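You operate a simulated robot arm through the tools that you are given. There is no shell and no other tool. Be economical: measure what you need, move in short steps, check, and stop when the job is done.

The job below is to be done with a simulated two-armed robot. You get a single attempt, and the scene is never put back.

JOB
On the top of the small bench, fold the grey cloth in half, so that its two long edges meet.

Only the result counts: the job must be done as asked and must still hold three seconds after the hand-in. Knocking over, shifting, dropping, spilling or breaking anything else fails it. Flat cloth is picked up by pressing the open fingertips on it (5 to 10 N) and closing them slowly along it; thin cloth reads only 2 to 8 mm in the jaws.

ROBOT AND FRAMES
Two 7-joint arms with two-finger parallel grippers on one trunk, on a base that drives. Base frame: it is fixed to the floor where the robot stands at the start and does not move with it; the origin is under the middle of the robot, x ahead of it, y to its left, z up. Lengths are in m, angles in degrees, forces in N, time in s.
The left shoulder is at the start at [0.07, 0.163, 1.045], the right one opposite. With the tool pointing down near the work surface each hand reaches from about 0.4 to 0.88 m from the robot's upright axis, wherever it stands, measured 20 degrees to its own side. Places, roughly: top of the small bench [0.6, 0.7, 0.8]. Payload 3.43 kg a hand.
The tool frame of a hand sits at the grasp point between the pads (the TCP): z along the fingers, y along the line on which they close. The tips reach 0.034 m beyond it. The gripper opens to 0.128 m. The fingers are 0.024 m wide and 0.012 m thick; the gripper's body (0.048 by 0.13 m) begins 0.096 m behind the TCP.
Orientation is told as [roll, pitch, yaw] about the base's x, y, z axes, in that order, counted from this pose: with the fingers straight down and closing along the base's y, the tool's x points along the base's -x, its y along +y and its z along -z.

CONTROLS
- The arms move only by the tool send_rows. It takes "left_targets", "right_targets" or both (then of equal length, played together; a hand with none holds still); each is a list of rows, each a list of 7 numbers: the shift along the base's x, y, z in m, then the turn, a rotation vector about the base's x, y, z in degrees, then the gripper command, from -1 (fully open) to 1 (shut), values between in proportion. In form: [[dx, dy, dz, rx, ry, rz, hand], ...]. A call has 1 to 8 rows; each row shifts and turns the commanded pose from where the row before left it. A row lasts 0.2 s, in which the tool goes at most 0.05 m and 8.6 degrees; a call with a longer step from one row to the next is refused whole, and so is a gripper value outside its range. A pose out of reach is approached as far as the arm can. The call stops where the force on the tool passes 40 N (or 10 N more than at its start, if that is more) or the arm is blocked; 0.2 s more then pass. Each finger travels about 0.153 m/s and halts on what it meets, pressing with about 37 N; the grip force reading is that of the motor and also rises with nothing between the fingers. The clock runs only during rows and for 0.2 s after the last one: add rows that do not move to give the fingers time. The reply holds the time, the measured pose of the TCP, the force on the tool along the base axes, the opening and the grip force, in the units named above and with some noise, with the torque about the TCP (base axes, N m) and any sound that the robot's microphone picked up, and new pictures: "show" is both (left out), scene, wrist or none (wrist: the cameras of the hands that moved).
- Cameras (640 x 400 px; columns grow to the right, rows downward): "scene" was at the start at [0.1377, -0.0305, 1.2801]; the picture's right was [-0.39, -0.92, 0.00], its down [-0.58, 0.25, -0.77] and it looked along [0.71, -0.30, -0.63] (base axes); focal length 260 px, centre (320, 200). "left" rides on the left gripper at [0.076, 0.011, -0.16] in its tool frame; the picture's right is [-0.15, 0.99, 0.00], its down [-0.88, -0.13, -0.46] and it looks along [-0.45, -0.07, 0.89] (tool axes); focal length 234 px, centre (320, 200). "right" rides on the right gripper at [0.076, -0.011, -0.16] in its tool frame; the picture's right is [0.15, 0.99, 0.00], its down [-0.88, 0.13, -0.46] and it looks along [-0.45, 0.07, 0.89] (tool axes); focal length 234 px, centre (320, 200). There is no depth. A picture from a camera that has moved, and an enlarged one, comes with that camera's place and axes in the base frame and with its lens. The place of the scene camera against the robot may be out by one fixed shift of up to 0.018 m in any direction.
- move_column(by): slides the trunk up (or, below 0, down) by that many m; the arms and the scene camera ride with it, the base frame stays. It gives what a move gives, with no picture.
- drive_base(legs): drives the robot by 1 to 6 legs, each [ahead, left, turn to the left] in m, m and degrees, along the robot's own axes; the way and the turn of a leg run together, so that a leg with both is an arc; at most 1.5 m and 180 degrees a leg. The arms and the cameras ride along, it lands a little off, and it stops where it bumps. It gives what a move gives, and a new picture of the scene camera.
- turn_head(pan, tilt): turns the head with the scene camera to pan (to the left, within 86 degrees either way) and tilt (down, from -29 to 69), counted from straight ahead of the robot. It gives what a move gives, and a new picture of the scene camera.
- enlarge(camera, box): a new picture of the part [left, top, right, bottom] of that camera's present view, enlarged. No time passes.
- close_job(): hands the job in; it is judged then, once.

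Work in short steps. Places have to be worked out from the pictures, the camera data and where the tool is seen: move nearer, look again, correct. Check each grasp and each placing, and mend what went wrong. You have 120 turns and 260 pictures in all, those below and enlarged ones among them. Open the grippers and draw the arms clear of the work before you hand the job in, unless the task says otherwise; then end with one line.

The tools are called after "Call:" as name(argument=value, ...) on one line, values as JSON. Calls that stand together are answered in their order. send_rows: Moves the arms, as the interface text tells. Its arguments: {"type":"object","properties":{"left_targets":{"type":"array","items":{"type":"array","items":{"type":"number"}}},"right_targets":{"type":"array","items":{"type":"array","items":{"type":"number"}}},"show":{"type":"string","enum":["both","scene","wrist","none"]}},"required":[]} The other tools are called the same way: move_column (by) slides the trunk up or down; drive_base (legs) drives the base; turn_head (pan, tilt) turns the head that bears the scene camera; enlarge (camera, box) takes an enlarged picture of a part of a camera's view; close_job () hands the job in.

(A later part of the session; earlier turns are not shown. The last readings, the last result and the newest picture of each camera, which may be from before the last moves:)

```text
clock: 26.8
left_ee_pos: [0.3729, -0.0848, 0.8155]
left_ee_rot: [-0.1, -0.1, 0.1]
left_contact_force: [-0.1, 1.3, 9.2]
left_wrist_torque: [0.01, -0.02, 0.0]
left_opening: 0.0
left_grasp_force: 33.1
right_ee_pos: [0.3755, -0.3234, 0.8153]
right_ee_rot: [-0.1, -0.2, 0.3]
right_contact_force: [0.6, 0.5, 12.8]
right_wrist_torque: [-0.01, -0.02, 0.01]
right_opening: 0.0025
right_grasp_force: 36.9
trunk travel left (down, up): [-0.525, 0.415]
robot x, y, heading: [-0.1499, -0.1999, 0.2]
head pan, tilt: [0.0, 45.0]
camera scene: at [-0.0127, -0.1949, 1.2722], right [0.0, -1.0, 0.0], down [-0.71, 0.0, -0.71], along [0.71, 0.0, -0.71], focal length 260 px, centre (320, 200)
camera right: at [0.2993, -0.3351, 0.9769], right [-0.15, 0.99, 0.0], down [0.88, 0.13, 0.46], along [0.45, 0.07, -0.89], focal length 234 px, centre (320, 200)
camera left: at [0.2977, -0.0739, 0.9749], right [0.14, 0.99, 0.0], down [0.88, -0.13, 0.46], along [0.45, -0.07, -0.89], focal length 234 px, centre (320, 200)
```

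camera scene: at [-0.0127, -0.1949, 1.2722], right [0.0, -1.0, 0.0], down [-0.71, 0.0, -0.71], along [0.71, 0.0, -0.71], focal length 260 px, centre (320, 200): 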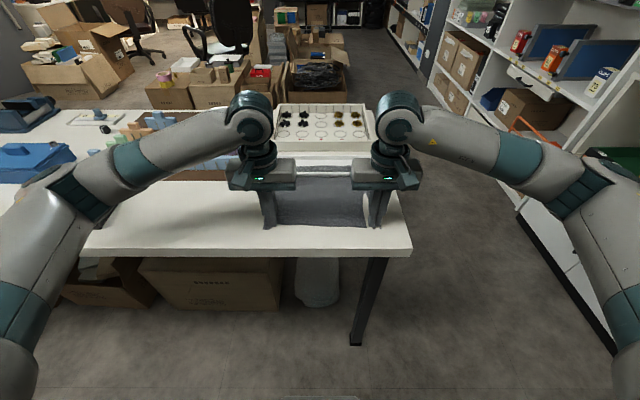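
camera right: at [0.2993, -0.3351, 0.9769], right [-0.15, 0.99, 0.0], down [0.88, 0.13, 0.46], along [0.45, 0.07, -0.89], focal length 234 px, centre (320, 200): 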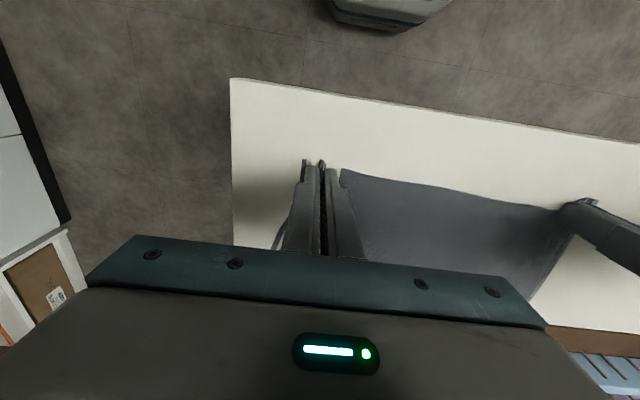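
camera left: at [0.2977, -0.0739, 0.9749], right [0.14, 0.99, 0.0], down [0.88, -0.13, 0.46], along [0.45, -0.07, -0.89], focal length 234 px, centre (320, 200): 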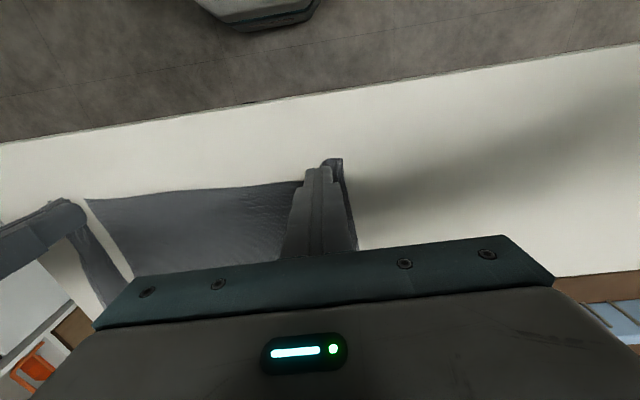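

Right holds cloth (2.5 mm). Left missed; I redo the left with a firmer press (~12 N), the right stays closed.

Call:
send_rows(left_targets=[[0, 0, 0.008, 0, 0, 0, 1], [0, 0, 0, 0, 0, 0, 0.2], [0, 0, 0, 0, 0, 0, 0.2], [0, 0, -0.006, 0, 0, 0, 0.2], [0, 0, -0.0022, 0, 0, 0, 0.2], [0, 0, 0, 0, 0, 0, 0.2]], right_targets=[[0, 0, 0, 0, 0, 0, 1], [0, 0, 0, 0, 0, 0, 1], [0, 0, 0, 0, 0, 0, 1], [0, 0, 0, 0, 0, 0, 1], [0, 0, 0, 0, 0, 0, 1], [0, 0, 0, 0, 0, 0, 1]], show="wrist")

```text
clock: 28.1
left_ee_pos: [0.3739, -0.0847, 0.8161]
left_ee_rot: [0.0, -0.1, 0.2]
left_contact_force: [-0.3, 1.0, 4.0]
left_wrist_torque: [-0.01, 0.03, -0.02]
left_opening: 0.0512
left_grasp_force: 0.1
right_ee_pos: [0.3736, -0.324, 0.8145]
right_ee_rot: [0.0, -0.1, 0.1]
right_contact_force: [-0.7, 0.3, 14.4]
right_wrist_torque: [0.02, 0.03, 0.03]
right_opening: 0.0024
right_grasp_force: 36.7
trunk travel left (down, up): [-0.525, 0.415]
robot x, y, heading: [-0.1501, -0.2013, 0.1]
head pan, tilt: [0.0, 45.0]
camera right: at [0.2994, -0.335, 0.9769], right [-0.15, 0.99, 0.0], down [0.88, 0.13, 0.46], along [0.45, 0.07, -0.89], focal length 234 px, centre (320, 200)
camera left: at [0.2978, -0.0742, 0.975], right [0.14, 0.99, 0.0], down [0.88, -0.13, 0.46], along [0.45, -0.07, -0.89], focal length 234 px, centre (320, 200)
```

right: 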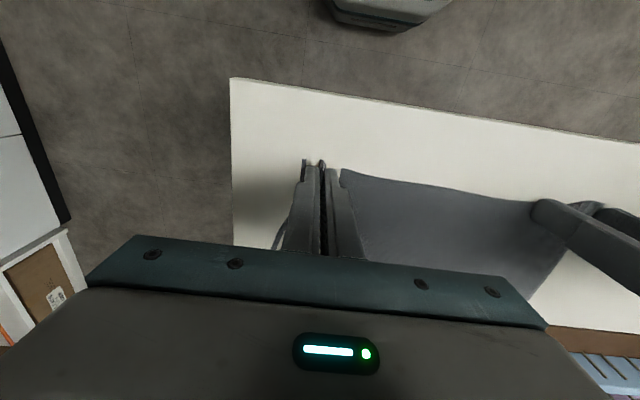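
left: 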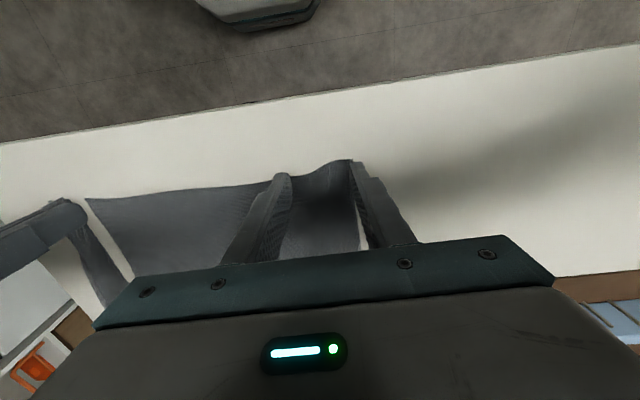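

The outer left finger is at the cloth's side edge; I move the left hand 1.5 cm inward and press again.

Call:
send_rows(left_targets=[[0, 0, 0.005, 0, 0, 0, 0.2], [0.001, -0.017, 0, 0, 0, 0, 0.2], [0, 0, -0.004, 0, 0, 0, 0.2], [0, 0, -0.0018, 0, 0, 0, 0.2], [0, 0, 0, 0, 0, 0, 0.2]], show="wrist")

```text
clock: 29.4
left_ee_pos: [0.3753, -0.102, 0.8155]
left_ee_rot: [-0.1, -0.2, 0.2]
left_contact_force: [0.2, 2.7, 18.2]
left_wrist_torque: [0.22, -0.04, 0.01]
left_opening: 0.0517
left_grasp_force: 0.0
right_ee_pos: [0.376, -0.3244, 0.8152]
right_ee_rot: [0.0, -0.1, 0.1]
right_contact_force: [1.5, 0.2, 10.4]
right_wrist_torque: [0.01, -0.05, 0.02]
right_opening: 0.0027
right_grasp_force: 37.0
trunk travel left (down, up): [-0.525, 0.415]
robot x, y, heading: [-0.1515, -0.195, 0.4]
head pan, tilt: [0.0, 45.0]
camera left: at [0.2992, -0.091, 0.9746], right [0.14, 0.99, 0.0], down [0.88, -0.13, 0.46], along [0.45, -0.07, -0.89], focal length 234 px, centre (320, 200)
```

left: 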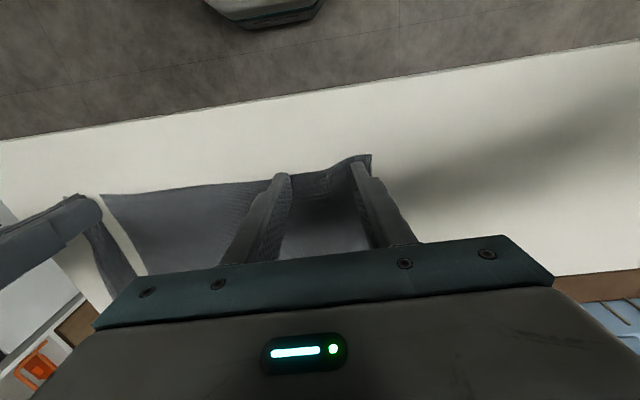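

Good position with ~18 N; I ease a little and close slowly.

Call:
send_rows(left_targets=[[0, 0, 0.0003, 0, 0, 0, 0.26], [0, 0, 0, 0, 0, 0, 0.32], [0, 0, 0, 0, 0, 0, 0.38], [0, 0, 0, 0, 0, 0, 0.44], [0, 0, 0, 0, 0, 0, 0.5], [0, 0, 0, 0, 0, 0, 0.55], [0, 0, 0, 0, 0, 0, 0.6], [0, 0, 0, 0, 0, 0, 0.65]], show="wrist")

Call:
send_rows(left_targets=[[0, 0, 0, 0, 0, 0, 0.7], [0, 0, 0, 0, 0, 0, 0.75], [0, 0, 0, 0, 0, 0, 0.8], [0, 0, 0, 0, 0, 0, 0.85], [0, 0, 0, 0, 0, 0, 0.9], [0, 0, 0, 0, 0, 0, 0.95], [0, 0, 0, 0, 0, 0, 1], [0, 0, 0, 0, 0, 0, 1]], show="both")

```text
clock: 31.1
left_ee_pos: [0.3754, -0.1028, 0.8154]
left_ee_rot: [0.0, -0.1, 0.0]
left_contact_force: [1.0, -2.9, 27.6]
left_wrist_torque: [-0.03, -0.07, -0.02]
left_opening: 0.021
left_grasp_force: 0.1
right_ee_pos: [0.3748, -0.3247, 0.8162]
right_ee_rot: [0.0, 0.0, 0.1]
right_contact_force: [1.3, 2.9, 4.1]
right_wrist_torque: [0.07, -0.07, 0.02]
right_opening: 0.0029
right_grasp_force: 37.4
trunk travel left (down, up): [-0.525, 0.415]
robot x, y, heading: [-0.1521, -0.2005, 0.3]
head pan, tilt: [0.0, 45.0]
camera left: at [0.2986, -0.0919, 0.9746], right [0.14, 0.99, 0.0], down [0.88, -0.13, 0.46], along [0.45, -0.07, -0.89], focal length 234 px, centre (320, 200)
```

left: 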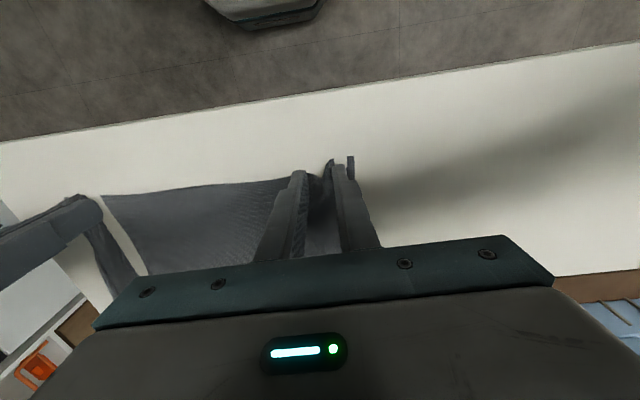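

```text
clock: 33.0
left_ee_pos: [0.3749, -0.1044, 0.8155]
left_ee_rot: [-0.1, -0.1, 0.0]
left_contact_force: [-0.1, -21.4, 28.7]
left_wrist_torque: [-0.69, -0.16, -0.2]
left_opening: 0.0027
left_grasp_force: 36.7
right_ee_pos: [0.3747, -0.3231, 0.8157]
right_ee_rot: [0.1, -0.1, 0.3]
right_contact_force: [0.4, 22.2, 1.5]
right_wrist_torque: [0.72, -0.06, 0.14]
right_opening: 0.0027
right_grasp_force: 37.2
trunk travel left (down, up): [-0.525, 0.415]
robot x, y, heading: [-0.1518, -0.2006, 0.3]
head pan, tilt: [0.0, 45.0]
camera scene: at [-0.0133, -0.1956, 1.2723], right [0.0, -1.0, 0.0], down [-0.71, 0.0, -0.71], along [0.71, 0.0, -0.71], focal length 260 px, centre (320, 200)
camera left: at [0.2985, -0.0921, 0.9746], right [0.14, 0.99, 0.0], down [0.88, -0.13, 0.46], along [0.45, -0.07, -0.89], focal length 234 px, centre (320, 200)
```

scene: 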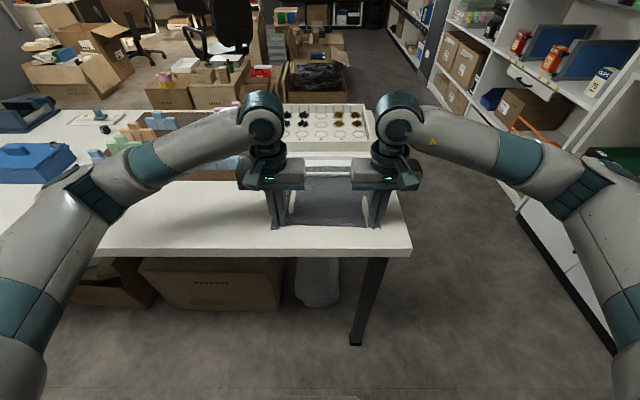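
left: 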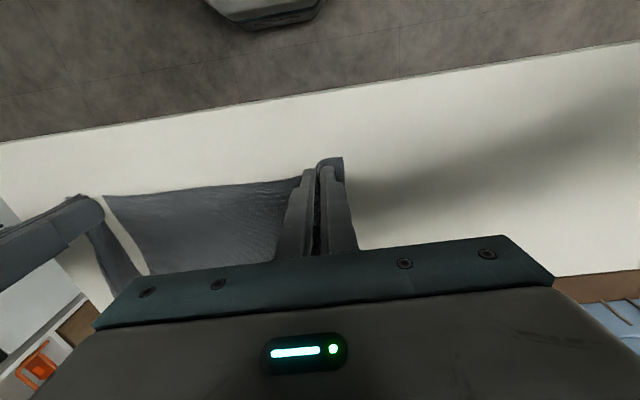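

Both hands hold cloth (2.7 mm each) but pull 22 N on each other. I ease them 1 cm together and lift 2.5 cm.

Call:
send_rows(left_targets=[[0, -0.005, 0.003, 0, 0, 0, 1], [0, 0, 0.008, 0, 0, 0, 1], [0, 0, 0.014, 0, 0, 0, 1], [0, 0, 0, 0, 0, 0, 1]], right_targets=[[0, 0.005, 0.003, 0, 0, 0, 1], [0, 0, 0.008, 0, 0, 0, 1], [0, 0, 0.014, 0, 0, 0, 1], [0, 0, 0, 0, 0, 0, 1]], show="both")

Call:
enlarge(camera="scene", box=[220, 120, 420, 245])

```text
clock: 34.0
left_ee_pos: [0.3762, -0.1072, 0.8378]
left_ee_rot: [0.1, 0.1, 0.2]
left_contact_force: [0.6, -3.7, 0.0]
left_wrist_torque: [-0.1, -0.03, -0.02]
left_opening: 0.0026
left_grasp_force: 37.6
right_ee_pos: [0.3768, -0.3201, 0.8388]
right_ee_rot: [0.0, 0.0, 0.1]
right_contact_force: [2.0, 4.0, -0.3]
right_wrist_torque: [0.1, 0.0, -0.01]
right_opening: 0.0025
right_grasp_force: 36.4
trunk travel left (down, up): [-0.525, 0.415]
robot x, y, heading: [-0.1518, -0.2001, 0.0]
head pan, tilt: [0.0, 45.0]
camera scene: at [-0.0103, -0.1952, 1.2718], right [0.0, -1.0, 0.0], down [-0.71, 0.0, -0.71], along [0.71, 0.0, -0.71], focal length 260 px, centre (320, 200)
camera right: at [0.3006, -0.3312, 1.0005], right [-0.15, 0.99, 0.0], down [0.88, 0.13, 0.46], along [0.45, 0.07, -0.89], focal length 234 px, centre (320, 200)
camera left: at [0.2999, -0.0962, 0.9981], right [0.14, 0.99, 0.0], down [0.88, -0.13, 0.45], along [0.45, -0.06, -0.89], focal length 234 px, centre (320, 200)
```

scene: 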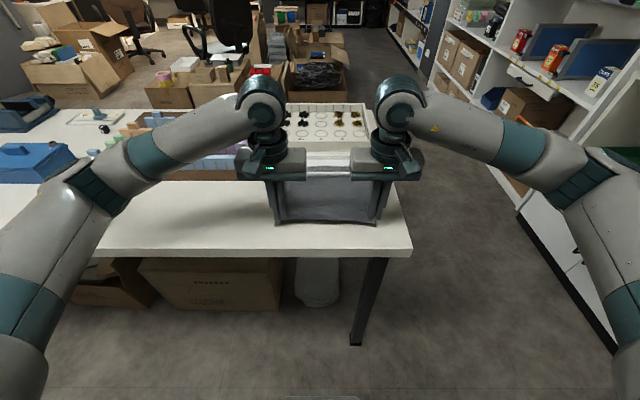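
right: 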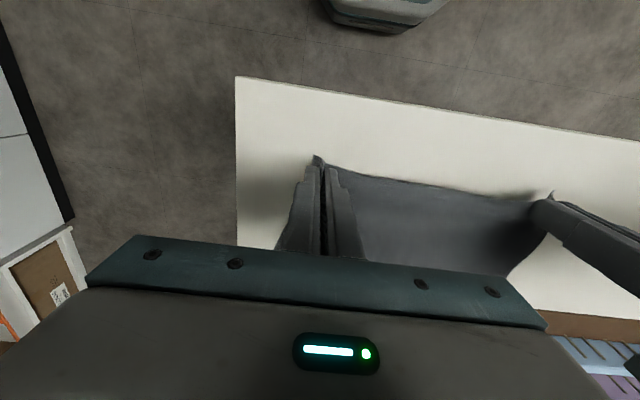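
left: 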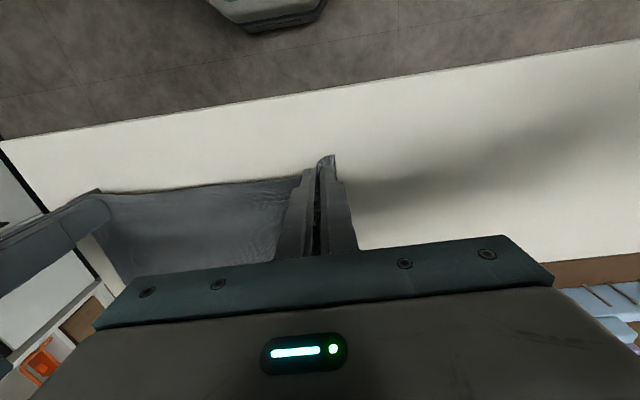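

```text
3.20 times, centred on (320, 182) of scene
camera zoom: at [-0.0103, -0.1952, 1.2718], right [0.0, -1.0, 0.0], down [-0.71, 0.0, -0.71], along [0.71, 0.0, -0.71], focal length 833 px, centre (320, 256)
```

zoom: 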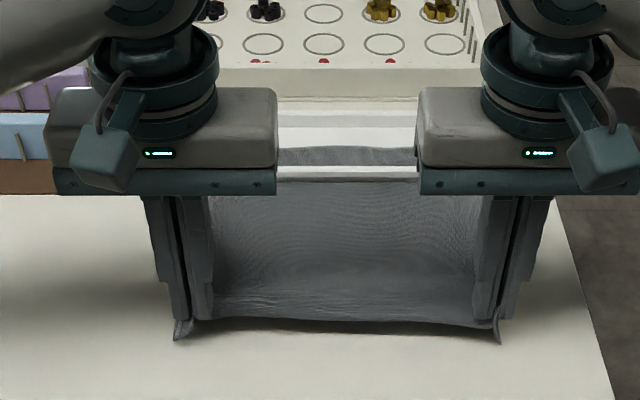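

Both hold firmly. I draw the cloth 4 cm towards the robot slowly, watching forces and the tray.

Call:
send_rows(left_targets=[[-0.005, 0, 0, 0, 0, 0, 1], [-0.005, 0, 0, 0, 0, 0, 1], [-0.005, 0, 0, 0, 0, 0, 1], [-0.005, 0, 0, 0, 0, 0, 1], [-0.01, 0, 0, 0, 0, 0, 1], [-0.01, 0, 0, 0, 0, 0, 1]], right_targets=[[-0.005, 0, 0, 0, 0, 0, 1], [-0.005, 0, 0, 0, 0, 0, 1], [-0.005, 0, 0, 0, 0, 0, 1], [-0.005, 0, 0, 0, 0, 0, 1], [-0.01, 0, 0, 0, 0, 0, 1], [-0.01, 0, 0, 0, 0, 0, 1]], show="scene")

Call:
enlarge(camera="scene", box=[220, 120, 420, 245])

```text
clock: 35.0
left_ee_pos: [0.3643, -0.1068, 0.8393]
left_ee_rot: [0.0, -0.4, 0.9]
left_contact_force: [23.7, -1.6, -0.7]
left_wrist_torque: [-0.01, -0.8, -0.03]
left_opening: 0.0025
left_grasp_force: 36.7
right_ee_pos: [0.3653, -0.3199, 0.8398]
right_ee_rot: [0.1, -0.6, -0.6]
right_contact_force: [31.0, 0.6, -3.3]
right_wrist_torque: [0.04, -0.94, -0.01]
right_opening: 0.0025
right_grasp_force: 37.6
trunk travel left (down, up): [-0.525, 0.415]
robot x, y, heading: [-0.1514, -0.199, 0.6]
head pan, tilt: [0.0, 45.0]
stopped in row 5 (right hand): the force on the tool passed its limit at 43 N (the readings are from after the stop); the commanded pose is now the measured one
camera scene: at [-0.0036, -0.1951, 1.2714], right [0.0, -1.0, 0.0], down [-0.71, 0.0, -0.7], along [0.7, 0.0, -0.71], focal length 260 px, centre (320, 200)
```

scene: 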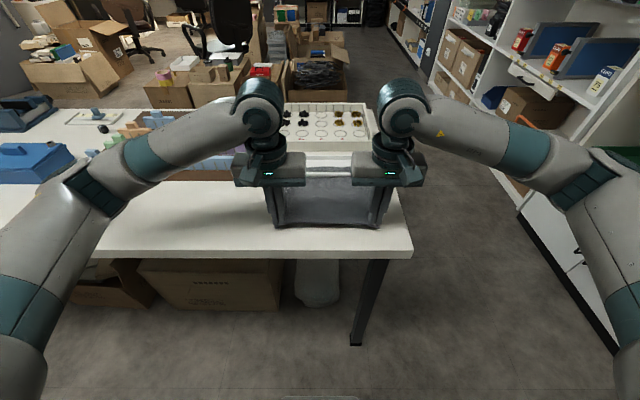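

```text
3.20 times, centred on (320, 182) of scene
camera zoom: at [-0.0036, -0.1951, 1.2714], right [0.0, -1.0, 0.0], down [-0.71, 0.0, -0.7], along [0.7, 0.0, -0.71], focal length 833 px, centre (320, 256)
```

zoom: 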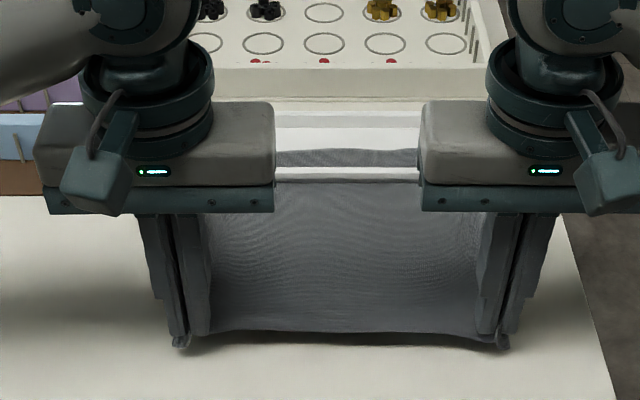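

The cloth is held fast: 25–30 N per hand and neither the tray nor the far edge moved, so pulling is not the way. I relax it by swinging the held edge forward and up about the wall, to see how the cloth passes the wall.

Call:
send_rows(left_targets=[[0.015, 0, 0.002, 0, 0, 0, 1], [0.014, 0, 0.022, 0, 0, 0, 1], [0.014, 0, 0.022, 0, 0, 0, 1], [0.014, 0, 0.022, 0, 0, 0, 1], [0.014, 0, 0.022, 0, 0, 0, 1], [0.016, 0, 0.022, 0, 0, 0, 1], [0, 0, 0, 0, 0, 0, 1]], right_targets=[[0.015, 0, 0.002, 0, 0, 0, 1], [0.014, 0, 0.022, 0, 0, 0, 1], [0.014, 0, 0.022, 0, 0, 0, 1], [0.014, 0, 0.022, 0, 0, 0, 1], [0.014, 0, 0.022, 0, 0, 0, 1], [0.016, 0, 0.022, 0, 0, 0, 1], [0, 0, 0, 0, 0, 0, 1]], show="both")

Call:
enlarge(camera="scene", box=[220, 100, 420, 225])

```text
clock: 36.6
left_ee_pos: [0.4447, -0.1066, 0.9507]
left_ee_rot: [0.1, -0.3, 0.5]
left_contact_force: [0.7, -3.6, -1.9]
left_wrist_torque: [-0.18, 0.01, -0.04]
left_opening: 0.0027
left_grasp_force: 36.7
right_ee_pos: [0.4458, -0.32, 0.951]
right_ee_rot: [0.0, -0.4, -0.2]
right_contact_force: [2.9, 4.5, -3.5]
right_wrist_torque: [0.15, 0.08, 0.04]
right_opening: 0.0027
right_grasp_force: 37.3
trunk travel left (down, up): [-0.525, 0.415]
robot x, y, heading: [-0.1484, -0.197, -0.0]
head pan, tilt: [0.0, 45.0]
camera scene: at [-0.0087, -0.1951, 1.2718], right [0.0, -1.0, 0.0], down [-0.71, 0.0, -0.71], along [0.71, 0.0, -0.71], focal length 260 px, centre (320, 200)
camera right: at [0.369, -0.3306, 1.1116], right [-0.14, 0.99, 0.0], down [0.88, 0.13, 0.46], along [0.46, 0.07, -0.89], focal length 234 px, centre (320, 200)
camera left: at [0.3681, -0.0957, 1.1102], right [0.14, 0.99, 0.0], down [0.88, -0.12, 0.46], along [0.45, -0.06, -0.89], focal length 234 px, centre (320, 200)
```

scene: 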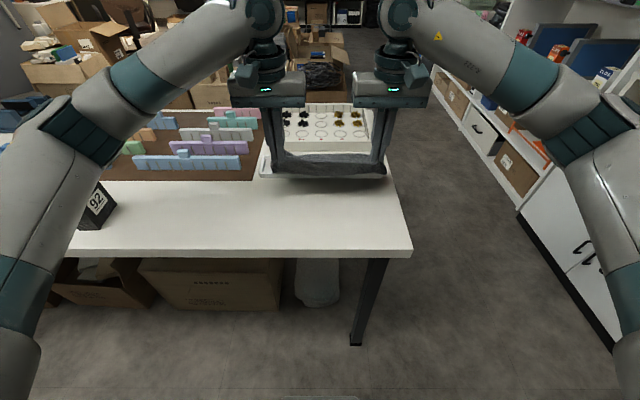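
right: 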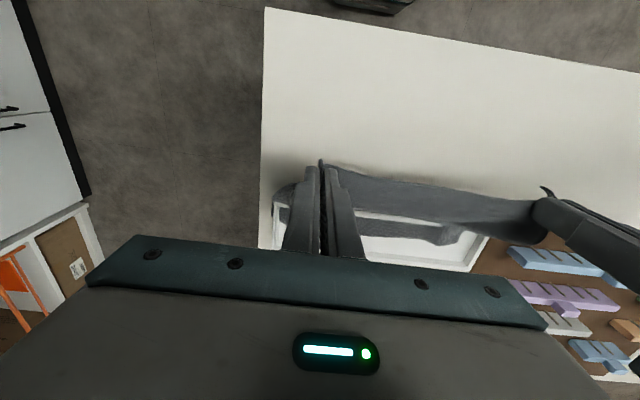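
left: 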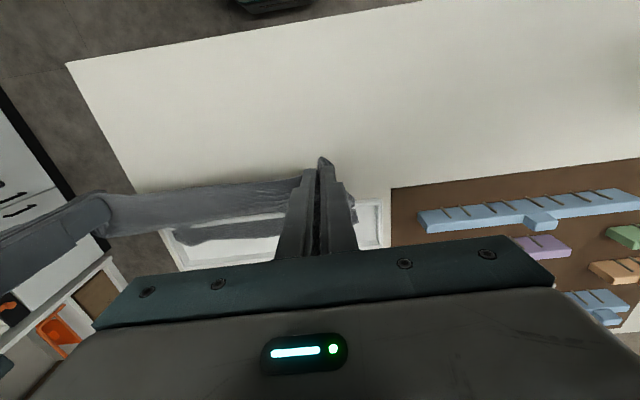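

```text
3.20 times, centred on (320, 162) of scene
camera zoom: at [-0.0087, -0.1951, 1.2718], right [0.0, -1.0, 0.0], down [-0.71, 0.0, -0.71], along [0.71, 0.0, -0.71], focal length 833 px, centre (320, 320)
```

zoom: 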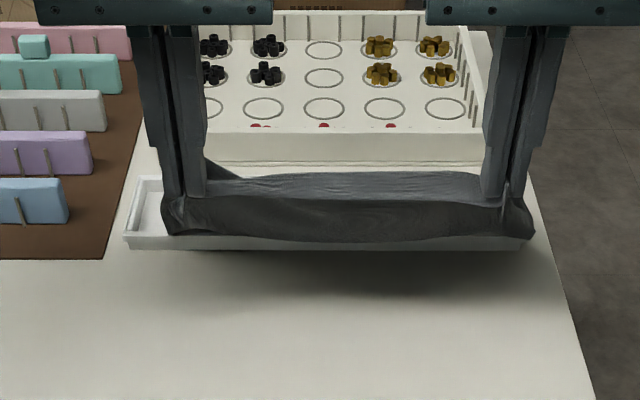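

The cloth clearly comes over the wall (the wall's outer face is bare now), so it can be lifted out. I raise the hands straight up gradually and check the forces.

Call:
send_rows(left_targets=[[0.012, 0, 0.02, 0, 0, 0, 1], [0.012, 0, 0.02, 0, 0, 0, 1], [0.012, 0, 0.02, 0, 0, 0, 1], [0.012, 0, 0.02, 0, 0, 0, 1], [0.0, 0, 0.02, 0, 0, 0, 1]], right_targets=[[0.012, 0, 0.02, 0, 0, 0, 1], [0.012, 0, 0.02, 0, 0, 0, 1], [0.012, 0, 0.02, 0, 0, 0, 1], [0.012, 0, 0.02, 0, 0, 0, 1], [0.0, 0, 0.02, 0, 0, 0, 1]], show="both")

Call:
enlarge(camera="scene", box=[220, 80, 420, 205])

```text
clock: 37.6
left_ee_pos: [0.4905, -0.1096, 1.0209]
left_ee_rot: [-0.1, -0.1, 0.2]
left_contact_force: [1.1, -7.3, -12.3]
left_wrist_torque: [-0.25, 0.18, -0.08]
left_opening: 0.0025
left_grasp_force: 36.7
right_ee_pos: [0.4936, -0.3225, 1.0139]
right_ee_rot: [-0.2, 0.3, -0.5]
right_contact_force: [9.3, 1.5, -30.8]
right_wrist_torque: [0.08, -0.52, -0.06]
right_opening: 0.0021
right_grasp_force: 36.7
trunk travel left (down, up): [-0.525, 0.415]
robot x, y, heading: [-0.1524, -0.1976, 0.2]
head pan, tilt: [0.0, 45.0]
stopped in row 4 (right hand): the force on the tool passed its limit at 46 N (the readings are from after the stop); the commanded pose is now the measured one
camera scene: at [-0.0037, -0.197, 1.2711], right [0.0, -1.0, 0.0], down [-0.71, 0.0, -0.7], along [0.7, 0.0, -0.71], focal length 260 px, centre (320, 200)
camera right: at [0.4187, -0.332, 1.1752], right [-0.14, 0.99, 0.0], down [0.88, 0.12, 0.45], along [0.45, 0.06, -0.89], focal length 234 px, centre (320, 200)
camera left: at [0.4146, -0.0992, 1.1809], right [0.14, 0.99, 0.0], down [0.88, -0.13, 0.46], along [0.45, -0.07, -0.89], focal length 234 px, centre (320, 200)
```

scene: 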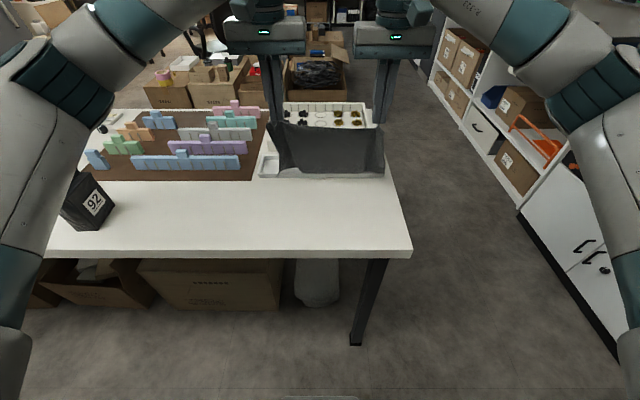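
right: 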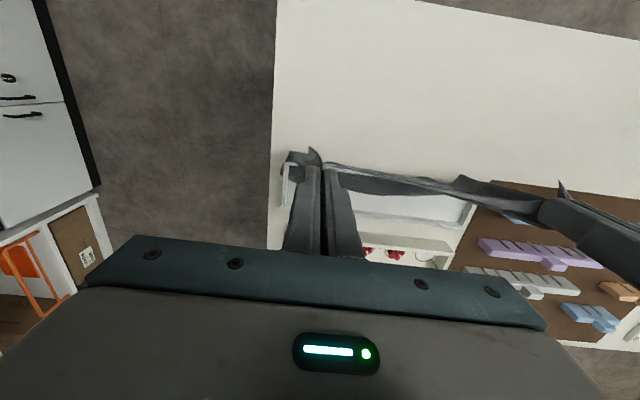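
left: 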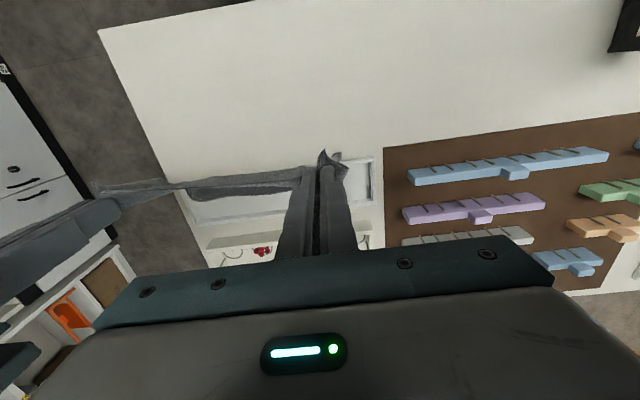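

```text
3.20 times, centred on (320, 142) of scene
camera zoom: at [-0.0037, -0.197, 1.2711], right [0.0, -1.0, 0.0], down [-0.71, 0.0, -0.7], along [0.7, 0.0, -0.71], focal length 833 px, centre (320, 384)
```

zoom: 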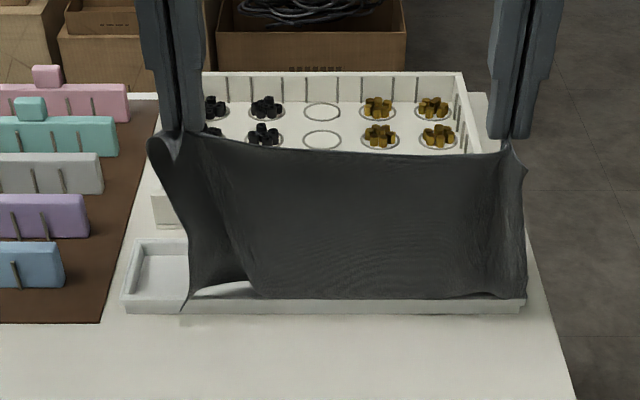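

The left part seems to be coming out while the right snags (31 N). I lower the right hand a bit to relieve it and look closely at the wall.

Call:
send_rows(right_targets=[[0.003, 0, -0.012, 0, 0, 0, 1], [0, 0, 0, 0, 0, 0, 1]], show="none")

Call:
enlarge(camera="scene", box=[250, 150, 330, 200])

Call:
enlarge(camera="scene", box=[320, 150, 400, 200])

Call:
enlarge(camera="right", box=[260, 140, 500, 260])

Call:
enlarge(camera="left", box=[150, 120, 390, 250])

```text
clock: 38.2
left_ee_pos: [0.489, -0.1077, 1.024]
left_ee_rot: [-0.1, 0.0, 0.2]
left_contact_force: [2.1, -8.1, -14.9]
left_wrist_torque: [-0.31, 0.17, -0.12]
left_opening: 0.0025
left_grasp_force: 37.0
right_ee_pos: [0.496, -0.3203, 1.0074]
right_ee_rot: [-0.1, -0.1, -0.5]
right_contact_force: [2.5, 3.8, -7.9]
right_wrist_torque: [0.13, -0.12, -0.05]
right_opening: 0.0025
right_grasp_force: 36.7
trunk travel left (down, up): [-0.525, 0.415]
robot x, y, heading: [-0.1514, -0.1996, -0.0]
head pan, tilt: [0.0, 45.0]
```

```text
8.00 times, centred on (290, 175) of scene
camera zoom: at [-0.0057, -0.1958, 1.2717], right [0.0, -1.0, 0.0], down [-0.71, 0.0, -0.7], along [0.7, 0.0, -0.71], focal length 2083 px, centre (560, 400)
```

zoom: 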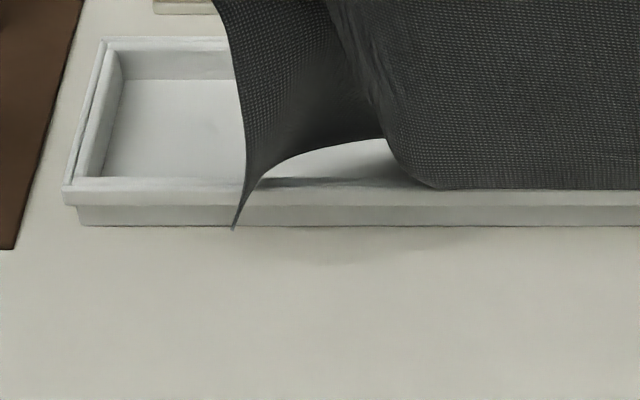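

```text
8.00 times, centred on (360, 175) of scene
camera zoom: at [-0.0057, -0.1958, 1.2717], right [0.0, -1.0, 0.0], down [-0.71, 0.0, -0.7], along [0.7, 0.0, -0.71], focal length 2083 px, centre (0, 400)
```

zoom: 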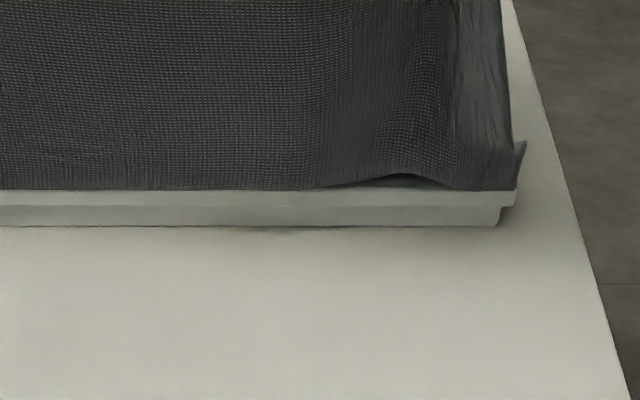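

```text
2.67 times, centred on (380, 200) of right
camera zoom: at [0.4184, -0.3311, 1.1682], right [-0.14, 0.99, 0.0], down [0.88, 0.13, 0.46], along [0.45, 0.06, -0.89], focal length 624 px, centre (160, 200)
```

zoom: 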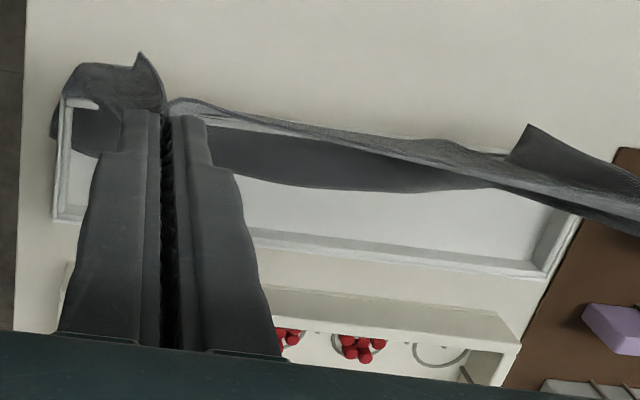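

```text
2.67 times, centred on (270, 185) of left
camera zoom: at [0.4127, -0.0972, 1.183], right [0.14, 0.99, 0.0], down [0.88, -0.12, 0.46], along [0.45, -0.07, -0.89], focal length 624 px, centre (453, 240)
```

zoom: 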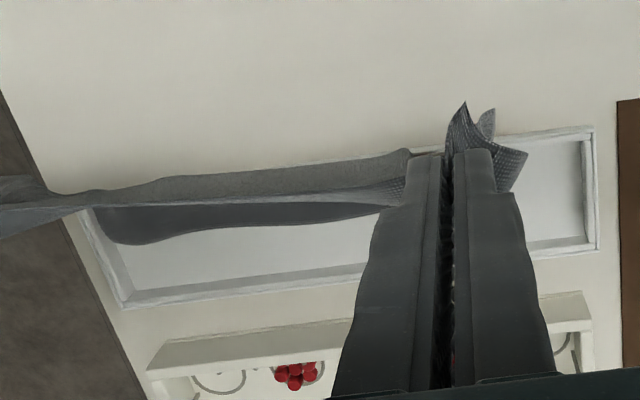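

The cloth hangs over the wall's lip and snags on it when drawn towards me. I move the hands forward over the tray interior so the cloth leaves the lip, then I will lift straight up.

Call:
send_rows(left_targets=[[0.012, 0, -0.008, 0, 0, 0, 1], [0.014, 0, -0.006, 0, 0, 0, 1], [0.014, 0, 0, 0, 0, 0, 1], [0.014, 0, 0.0, 0, 0, 0, 1], [0.014, 0, 0, 0, 0, 0, 1], [0, 0, 0, 0, 0, 0, 1]], right_targets=[[0.012, 0, -0.004, 0, 0, 0, 1], [0.014, 0, 0, 0, 0, 0, 1], [0.014, 0, 0, 0, 0, 0, 1], [0.014, 0, 0.0, 0, 0, 0, 1], [0.014, 0, 0, 0, 0, 0, 1], [0, 0, 0, 0, 0, 0, 1]], show="both")

Call:
enlarge(camera="scene", box=[240, 80, 400, 180])

```text
clock: 39.6
left_ee_pos: [0.5549, -0.1083, 1.0115]
left_ee_rot: [-0.2, -0.3, 0.3]
left_contact_force: [-2.2, -0.8, -5.2]
left_wrist_torque: [-0.08, 0.14, -0.03]
left_opening: 0.0025
left_grasp_force: 36.9
right_ee_pos: [0.5608, -0.3199, 1.0053]
right_ee_rot: [-0.2, -0.3, -0.4]
right_contact_force: [-0.4, -0.3, -2.9]
right_wrist_torque: [0.0, 0.03, -0.03]
right_opening: 0.0019
right_grasp_force: 36.7
trunk travel left (down, up): [-0.525, 0.415]
robot x, y, heading: [-0.1506, -0.199, 0.3]
head pan, tilt: [0.0, 45.0]
camera scene: at [-0.0091, -0.1954, 1.2719], right [0.0, -1.0, 0.0], down [-0.71, 0.0, -0.71], along [0.71, 0.0, -0.71], focal length 260 px, centre (320, 200)
camera right: at [0.4838, -0.3302, 1.1658], right [-0.14, 0.99, 0.0], down [0.88, 0.13, 0.46], along [0.46, 0.06, -0.89], focal length 234 px, centre (320, 200)
camera left: at [0.4776, -0.0976, 1.1708], right [0.14, 0.99, 0.0], down [0.88, -0.12, 0.46], along [0.46, -0.07, -0.89], focal length 234 px, centre (320, 200)
```

scene: 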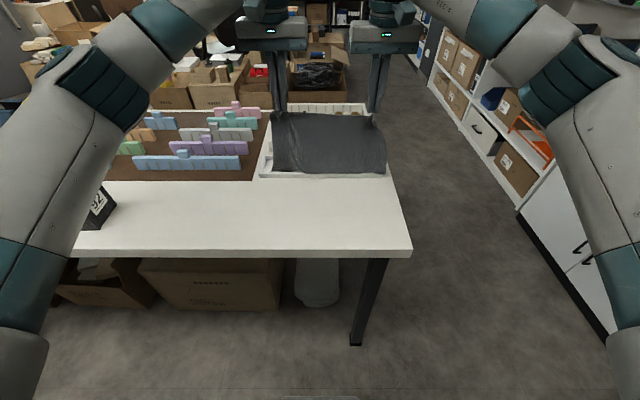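
right: 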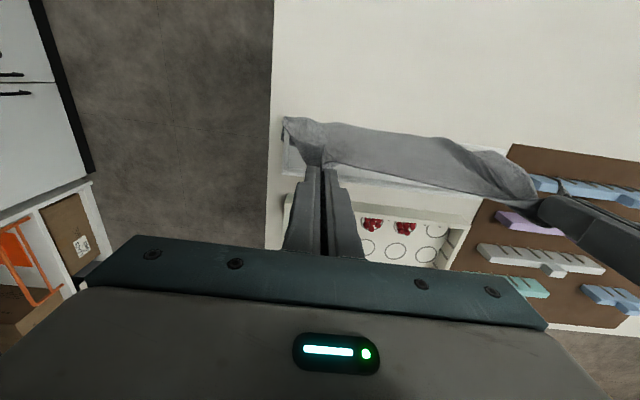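
left: 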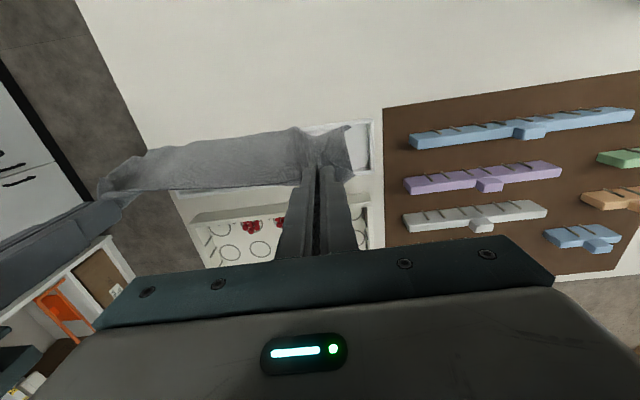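

```text
4.00 times, centred on (320, 130) of scene
camera zoom: at [-0.0091, -0.1954, 1.2719], right [0.0, -1.0, 0.0], down [-0.71, 0.0, -0.71], along [0.71, 0.0, -0.71], focal length 1041 px, centre (320, 480)
```

zoom: 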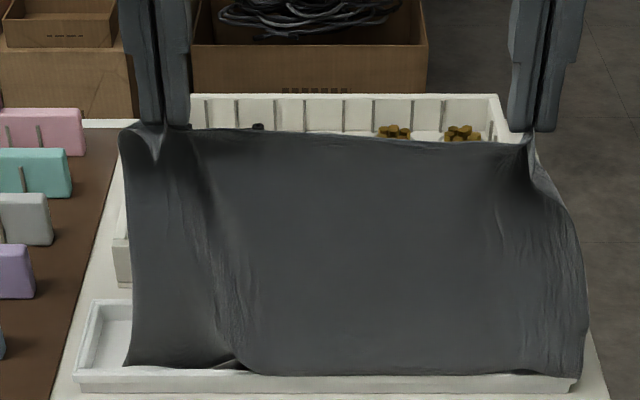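

Forces dropped to 3–5 N. Now lifting straight up in small steps.

Call:
send_rows(left_targets=[[0, 0, 0.008, 0, 0, 0, 1], [0, 0, 0.008, 0, 0, 0, 1], [0, 0, 0.008, 0, 0, 0, 1], [0, 0, 0.008, 0, 0, 0, 1], [0, 0, 0.008, 0, 0, 0, 1]], right_targets=[[0, 0, 0.008, 0, 0, 0, 1], [0, 0, 0.008, 0, 0, 0, 1], [0, 0, 0.008, 0, 0, 0, 1], [0, 0, 0.008, 0, 0, 0, 1], [0, 0, 0.008, 0, 0, 0, 1]], show="scene")

Call:
enlarge(camera="scene", box=[240, 80, 400, 180])

```text
clock: 40.5
left_ee_pos: [0.5573, -0.1121, 1.0351]
left_ee_rot: [-0.1, 0.1, 0.1]
left_contact_force: [-3.2, -8.6, -14.1]
left_wrist_torque: [-0.32, 0.35, -0.13]
left_opening: 0.0026
left_grasp_force: 37.3
right_ee_pos: [0.5609, -0.3223, 1.0193]
right_ee_rot: [-0.5, 0.5, -0.3]
right_contact_force: [-2.8, 2.4, -30.7]
right_wrist_torque: [0.02, -0.06, -0.02]
right_opening: 0.0022
right_grasp_force: 37.2
trunk travel left (down, up): [-0.525, 0.415]
robot x, y, heading: [-0.1533, -0.1982, -0.1]
head pan, tilt: [0.0, 45.0]
stopped in row 4 (right hand): the force on the tool passed its limit at 44 N (the readings are from after the stop); the commanded pose is now the measured one
camera scene: at [-0.0057, -0.197, 1.2713], right [0.0, -1.0, 0.0], down [-0.71, 0.0, -0.7], along [0.7, 0.0, -0.71], focal length 260 px, centre (320, 200)
```

scene: 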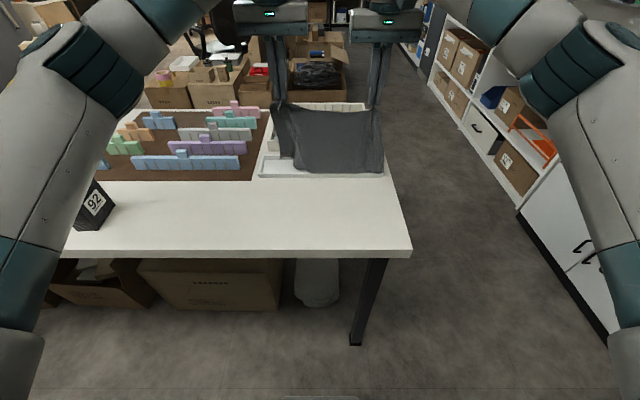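

```text
4.00 times, centred on (320, 130) of scene
camera zoom: at [-0.0057, -0.197, 1.2713], right [0.0, -1.0, 0.0], down [-0.71, 0.0, -0.7], along [0.7, 0.0, -0.71], focal length 1041 px, centre (320, 480)
```

zoom: 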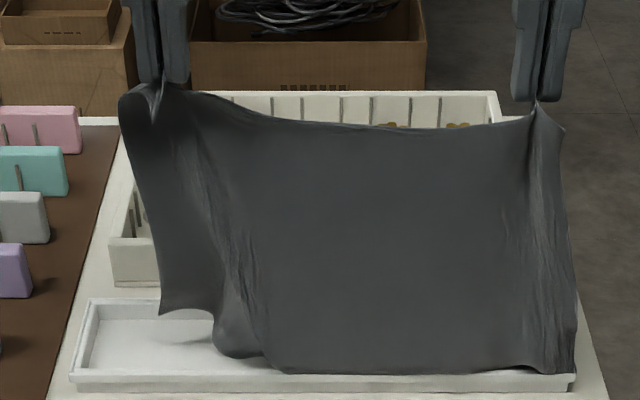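

The cloth is freeing itself from left to right, like a zip. I relax the right hand and raise only the left to peel it off along the wall.

Call:
send_rows(left_targets=[[0, 0, 0, 0, 0, 0, 1], [0, -0.004, 0.008, 0, 0, 0, 1], [0, -0.004, 0.008, 0, 0, 0, 1], [0, -0.004, 0.008, 0, 0, 0, 1], [0, -0.004, 0.008, 0, 0, 0, 1], [0, -0.004, 0.008, 0, 0, 0, 1], [0, -0.004, 0.008, 0, 0, 0, 1]], right_targets=[[0, 0, -0.02, 0, 0, 0, 1], [0, 0, 0, 0, 0, 0, 1], [0, 0, 0, 0, 0, 0, 1], [0, 0, 0, 0, 0, 0, 1], [0, 0, 0, 0, 0, 0, 1], [0, 0, 0, 0, 0, 0, 1], [0, 0, 0, 0, 0, 0, 1]], show="scene")

Call:
enlarge(camera="scene", box=[240, 80, 400, 180])

```text
clock: 42.1
left_ee_pos: [0.5553, -0.1336, 1.0874]
left_ee_rot: [0.1, -0.3, 0.1]
left_contact_force: [-0.9, -7.1, -12.1]
left_wrist_torque: [-0.21, 0.28, -0.09]
left_opening: 0.0022
left_grasp_force: 37.9
right_ee_pos: [0.5611, -0.3216, 1.008]
right_ee_rot: [-0.2, 0.1, -0.4]
right_contact_force: [-0.7, 1.0, -2.0]
right_wrist_torque: [0.0, 0.0, -0.04]
right_opening: 0.0021
right_grasp_force: 36.9
trunk travel left (down, up): [-0.525, 0.415]
robot x, y, heading: [-0.1474, -0.199, 0.3]
head pan, tilt: [0.0, 45.0]
camera scene: at [-0.0086, -0.1964, 1.2719], right [0.0, -1.0, 0.0], down [-0.71, 0.0, -0.71], along [0.71, 0.0, -0.71], focal length 260 px, centre (320, 200)
```

scene: 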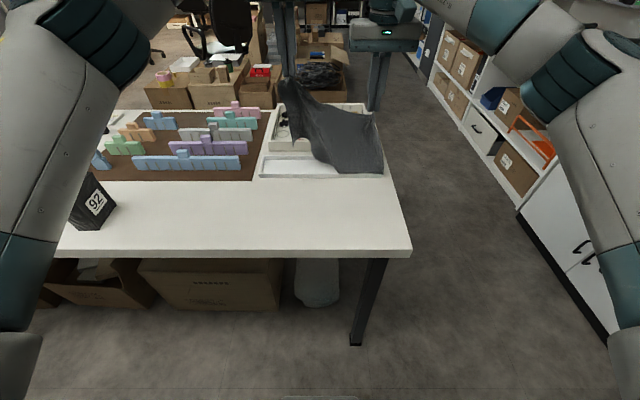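

```text
4.00 times, centred on (320, 130) of scene
camera zoom: at [-0.0086, -0.1964, 1.2719], right [0.0, -1.0, 0.0], down [-0.71, 0.0, -0.71], along [0.71, 0.0, -0.71], focal length 1041 px, centre (320, 480)
```

zoom: 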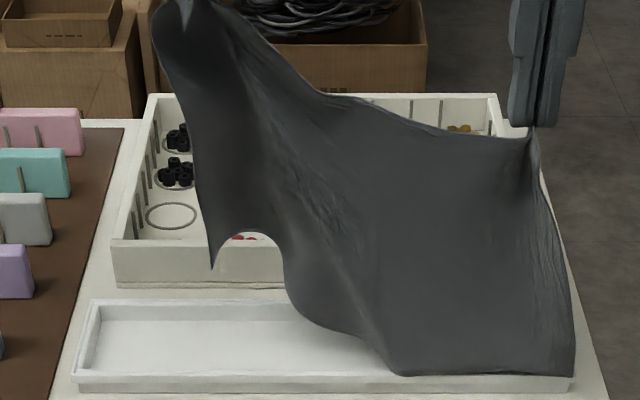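

Peeling works at 12 N. I continue raising the left hand.

Call:
send_rows(left_targets=[[0, -0.004, 0.008, 0, 0, 0, 1], [0, -0.004, 0.008, 0, 0, 0, 1], [0, -0.004, 0.008, 0, 0, 0, 1], [0, -0.004, 0.008, 0, 0, 0, 1], [0, -0.004, 0.008, 0, 0, 0, 1], [0, -0.004, 0.008, 0, 0, 0, 1], [0, -0.004, 0.008, 0, 0, 0, 1]], show="scene")

Call:
enlarge(camera="scene", box=[240, 80, 400, 180])

```text
clock: 43.7
left_ee_pos: [0.5541, -0.1627, 1.1425]
left_ee_rot: [-0.1, -0.2, 0.1]
left_contact_force: [-1.1, -2.9, -5.4]
left_wrist_torque: [-0.14, 0.03, -0.05]
left_opening: 0.0024
left_grasp_force: 37.0
right_ee_pos: [0.5589, -0.3207, 1.0089]
right_ee_rot: [-0.2, -0.1, -0.3]
right_contact_force: [-1.0, 0.2, 0.1]
right_wrist_torque: [0.01, -0.02, -0.01]
right_opening: 0.0021
right_grasp_force: 36.4
trunk travel left (down, up): [-0.525, 0.415]
robot x, y, heading: [-0.151, -0.2007, -0.1]
head pan, tilt: [0.0, 45.0]
camera scene: at [-0.0094, -0.1963, 1.272], right [0.0, -1.0, 0.0], down [-0.71, 0.0, -0.71], along [0.71, 0.0, -0.71], focal length 260 px, centre (320, 200)
```

scene: 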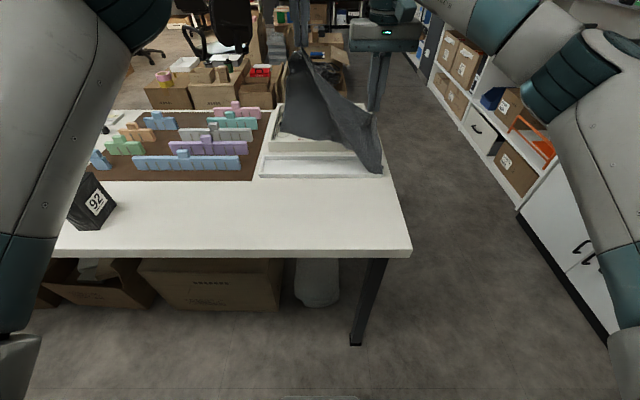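

```text
4.00 times, centred on (320, 130) of scene
camera zoom: at [-0.0094, -0.1963, 1.272], right [0.0, -1.0, 0.0], down [-0.71, 0.0, -0.71], along [0.71, 0.0, -0.71], focal length 1041 px, centre (320, 480)
```

zoom: 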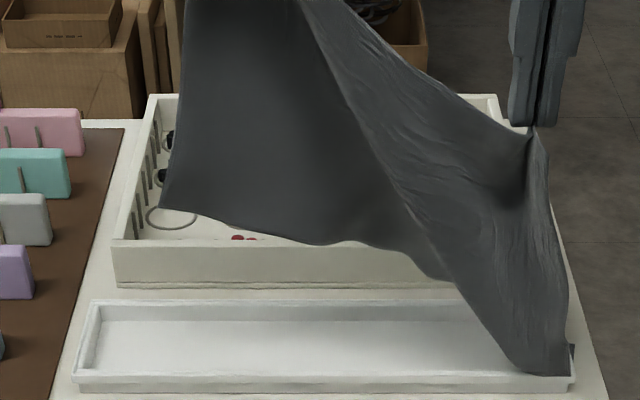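

Only the right corner is still at the wall. Now I raise the right hand.

Call:
send_rows(right_targets=[[0, 0, 0.01, 0, 0, 0, 1], [0, 0, 0.01, 0, 0, 0, 1], [0, 0, 0.01, 0, 0, 0, 1], [0, 0, 0.012, 0, 0, 0, 1], [0, 0, 0.015, 0, 0, 0, 1], [0, 0, 0.015, 0, 0, 0, 1], [0, 0, 0.015, 0, 0, 0, 1]], show="scene")

Call:
enlarge(camera="scene", box=[240, 80, 400, 180])

```text
clock: 45.2
left_ee_pos: [0.5574, -0.1652, 1.1425]
left_ee_rot: [-0.1, -0.1, 0.0]
left_contact_force: [0.9, -0.5, -0.3]
left_wrist_torque: [0.04, -0.01, 0.0]
left_opening: 0.0024
left_grasp_force: 36.8
right_ee_pos: [0.562, -0.3256, 1.0751]
right_ee_rot: [-0.7, 0.8, -0.7]
right_contact_force: [-1.4, -5.7, -31.9]
right_wrist_torque: [-0.34, 0.06, 0.03]
right_opening: 0.0022
right_grasp_force: 36.5
trunk travel left (down, up): [-0.525, 0.415]
robot x, y, heading: [-0.1483, -0.2, -0.0]
head pan, tilt: [0.0, 45.0]
stopped in row 7 (right hand): the force on the tool passed its limit at 43 N (the readings are from after the stop); the commanded pose is now the measured one
camera scene: at [-0.006, -0.1974, 1.2714], right [0.0, -1.0, 0.0], down [-0.71, 0.0, -0.7], along [0.7, 0.0, -0.71], focal length 260 px, centre (320, 200)
```

scene: 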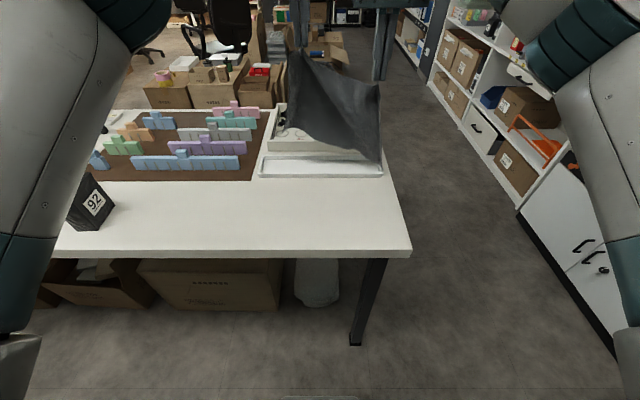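

```text
4.00 times, centred on (320, 130) of scene
camera zoom: at [-0.006, -0.1974, 1.2714], right [0.0, -1.0, 0.0], down [-0.71, 0.0, -0.7], along [0.7, 0.0, -0.71], focal length 1041 px, centre (320, 480)
```

zoom: 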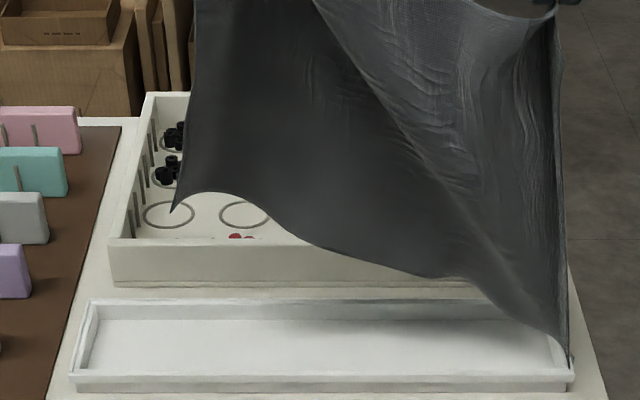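

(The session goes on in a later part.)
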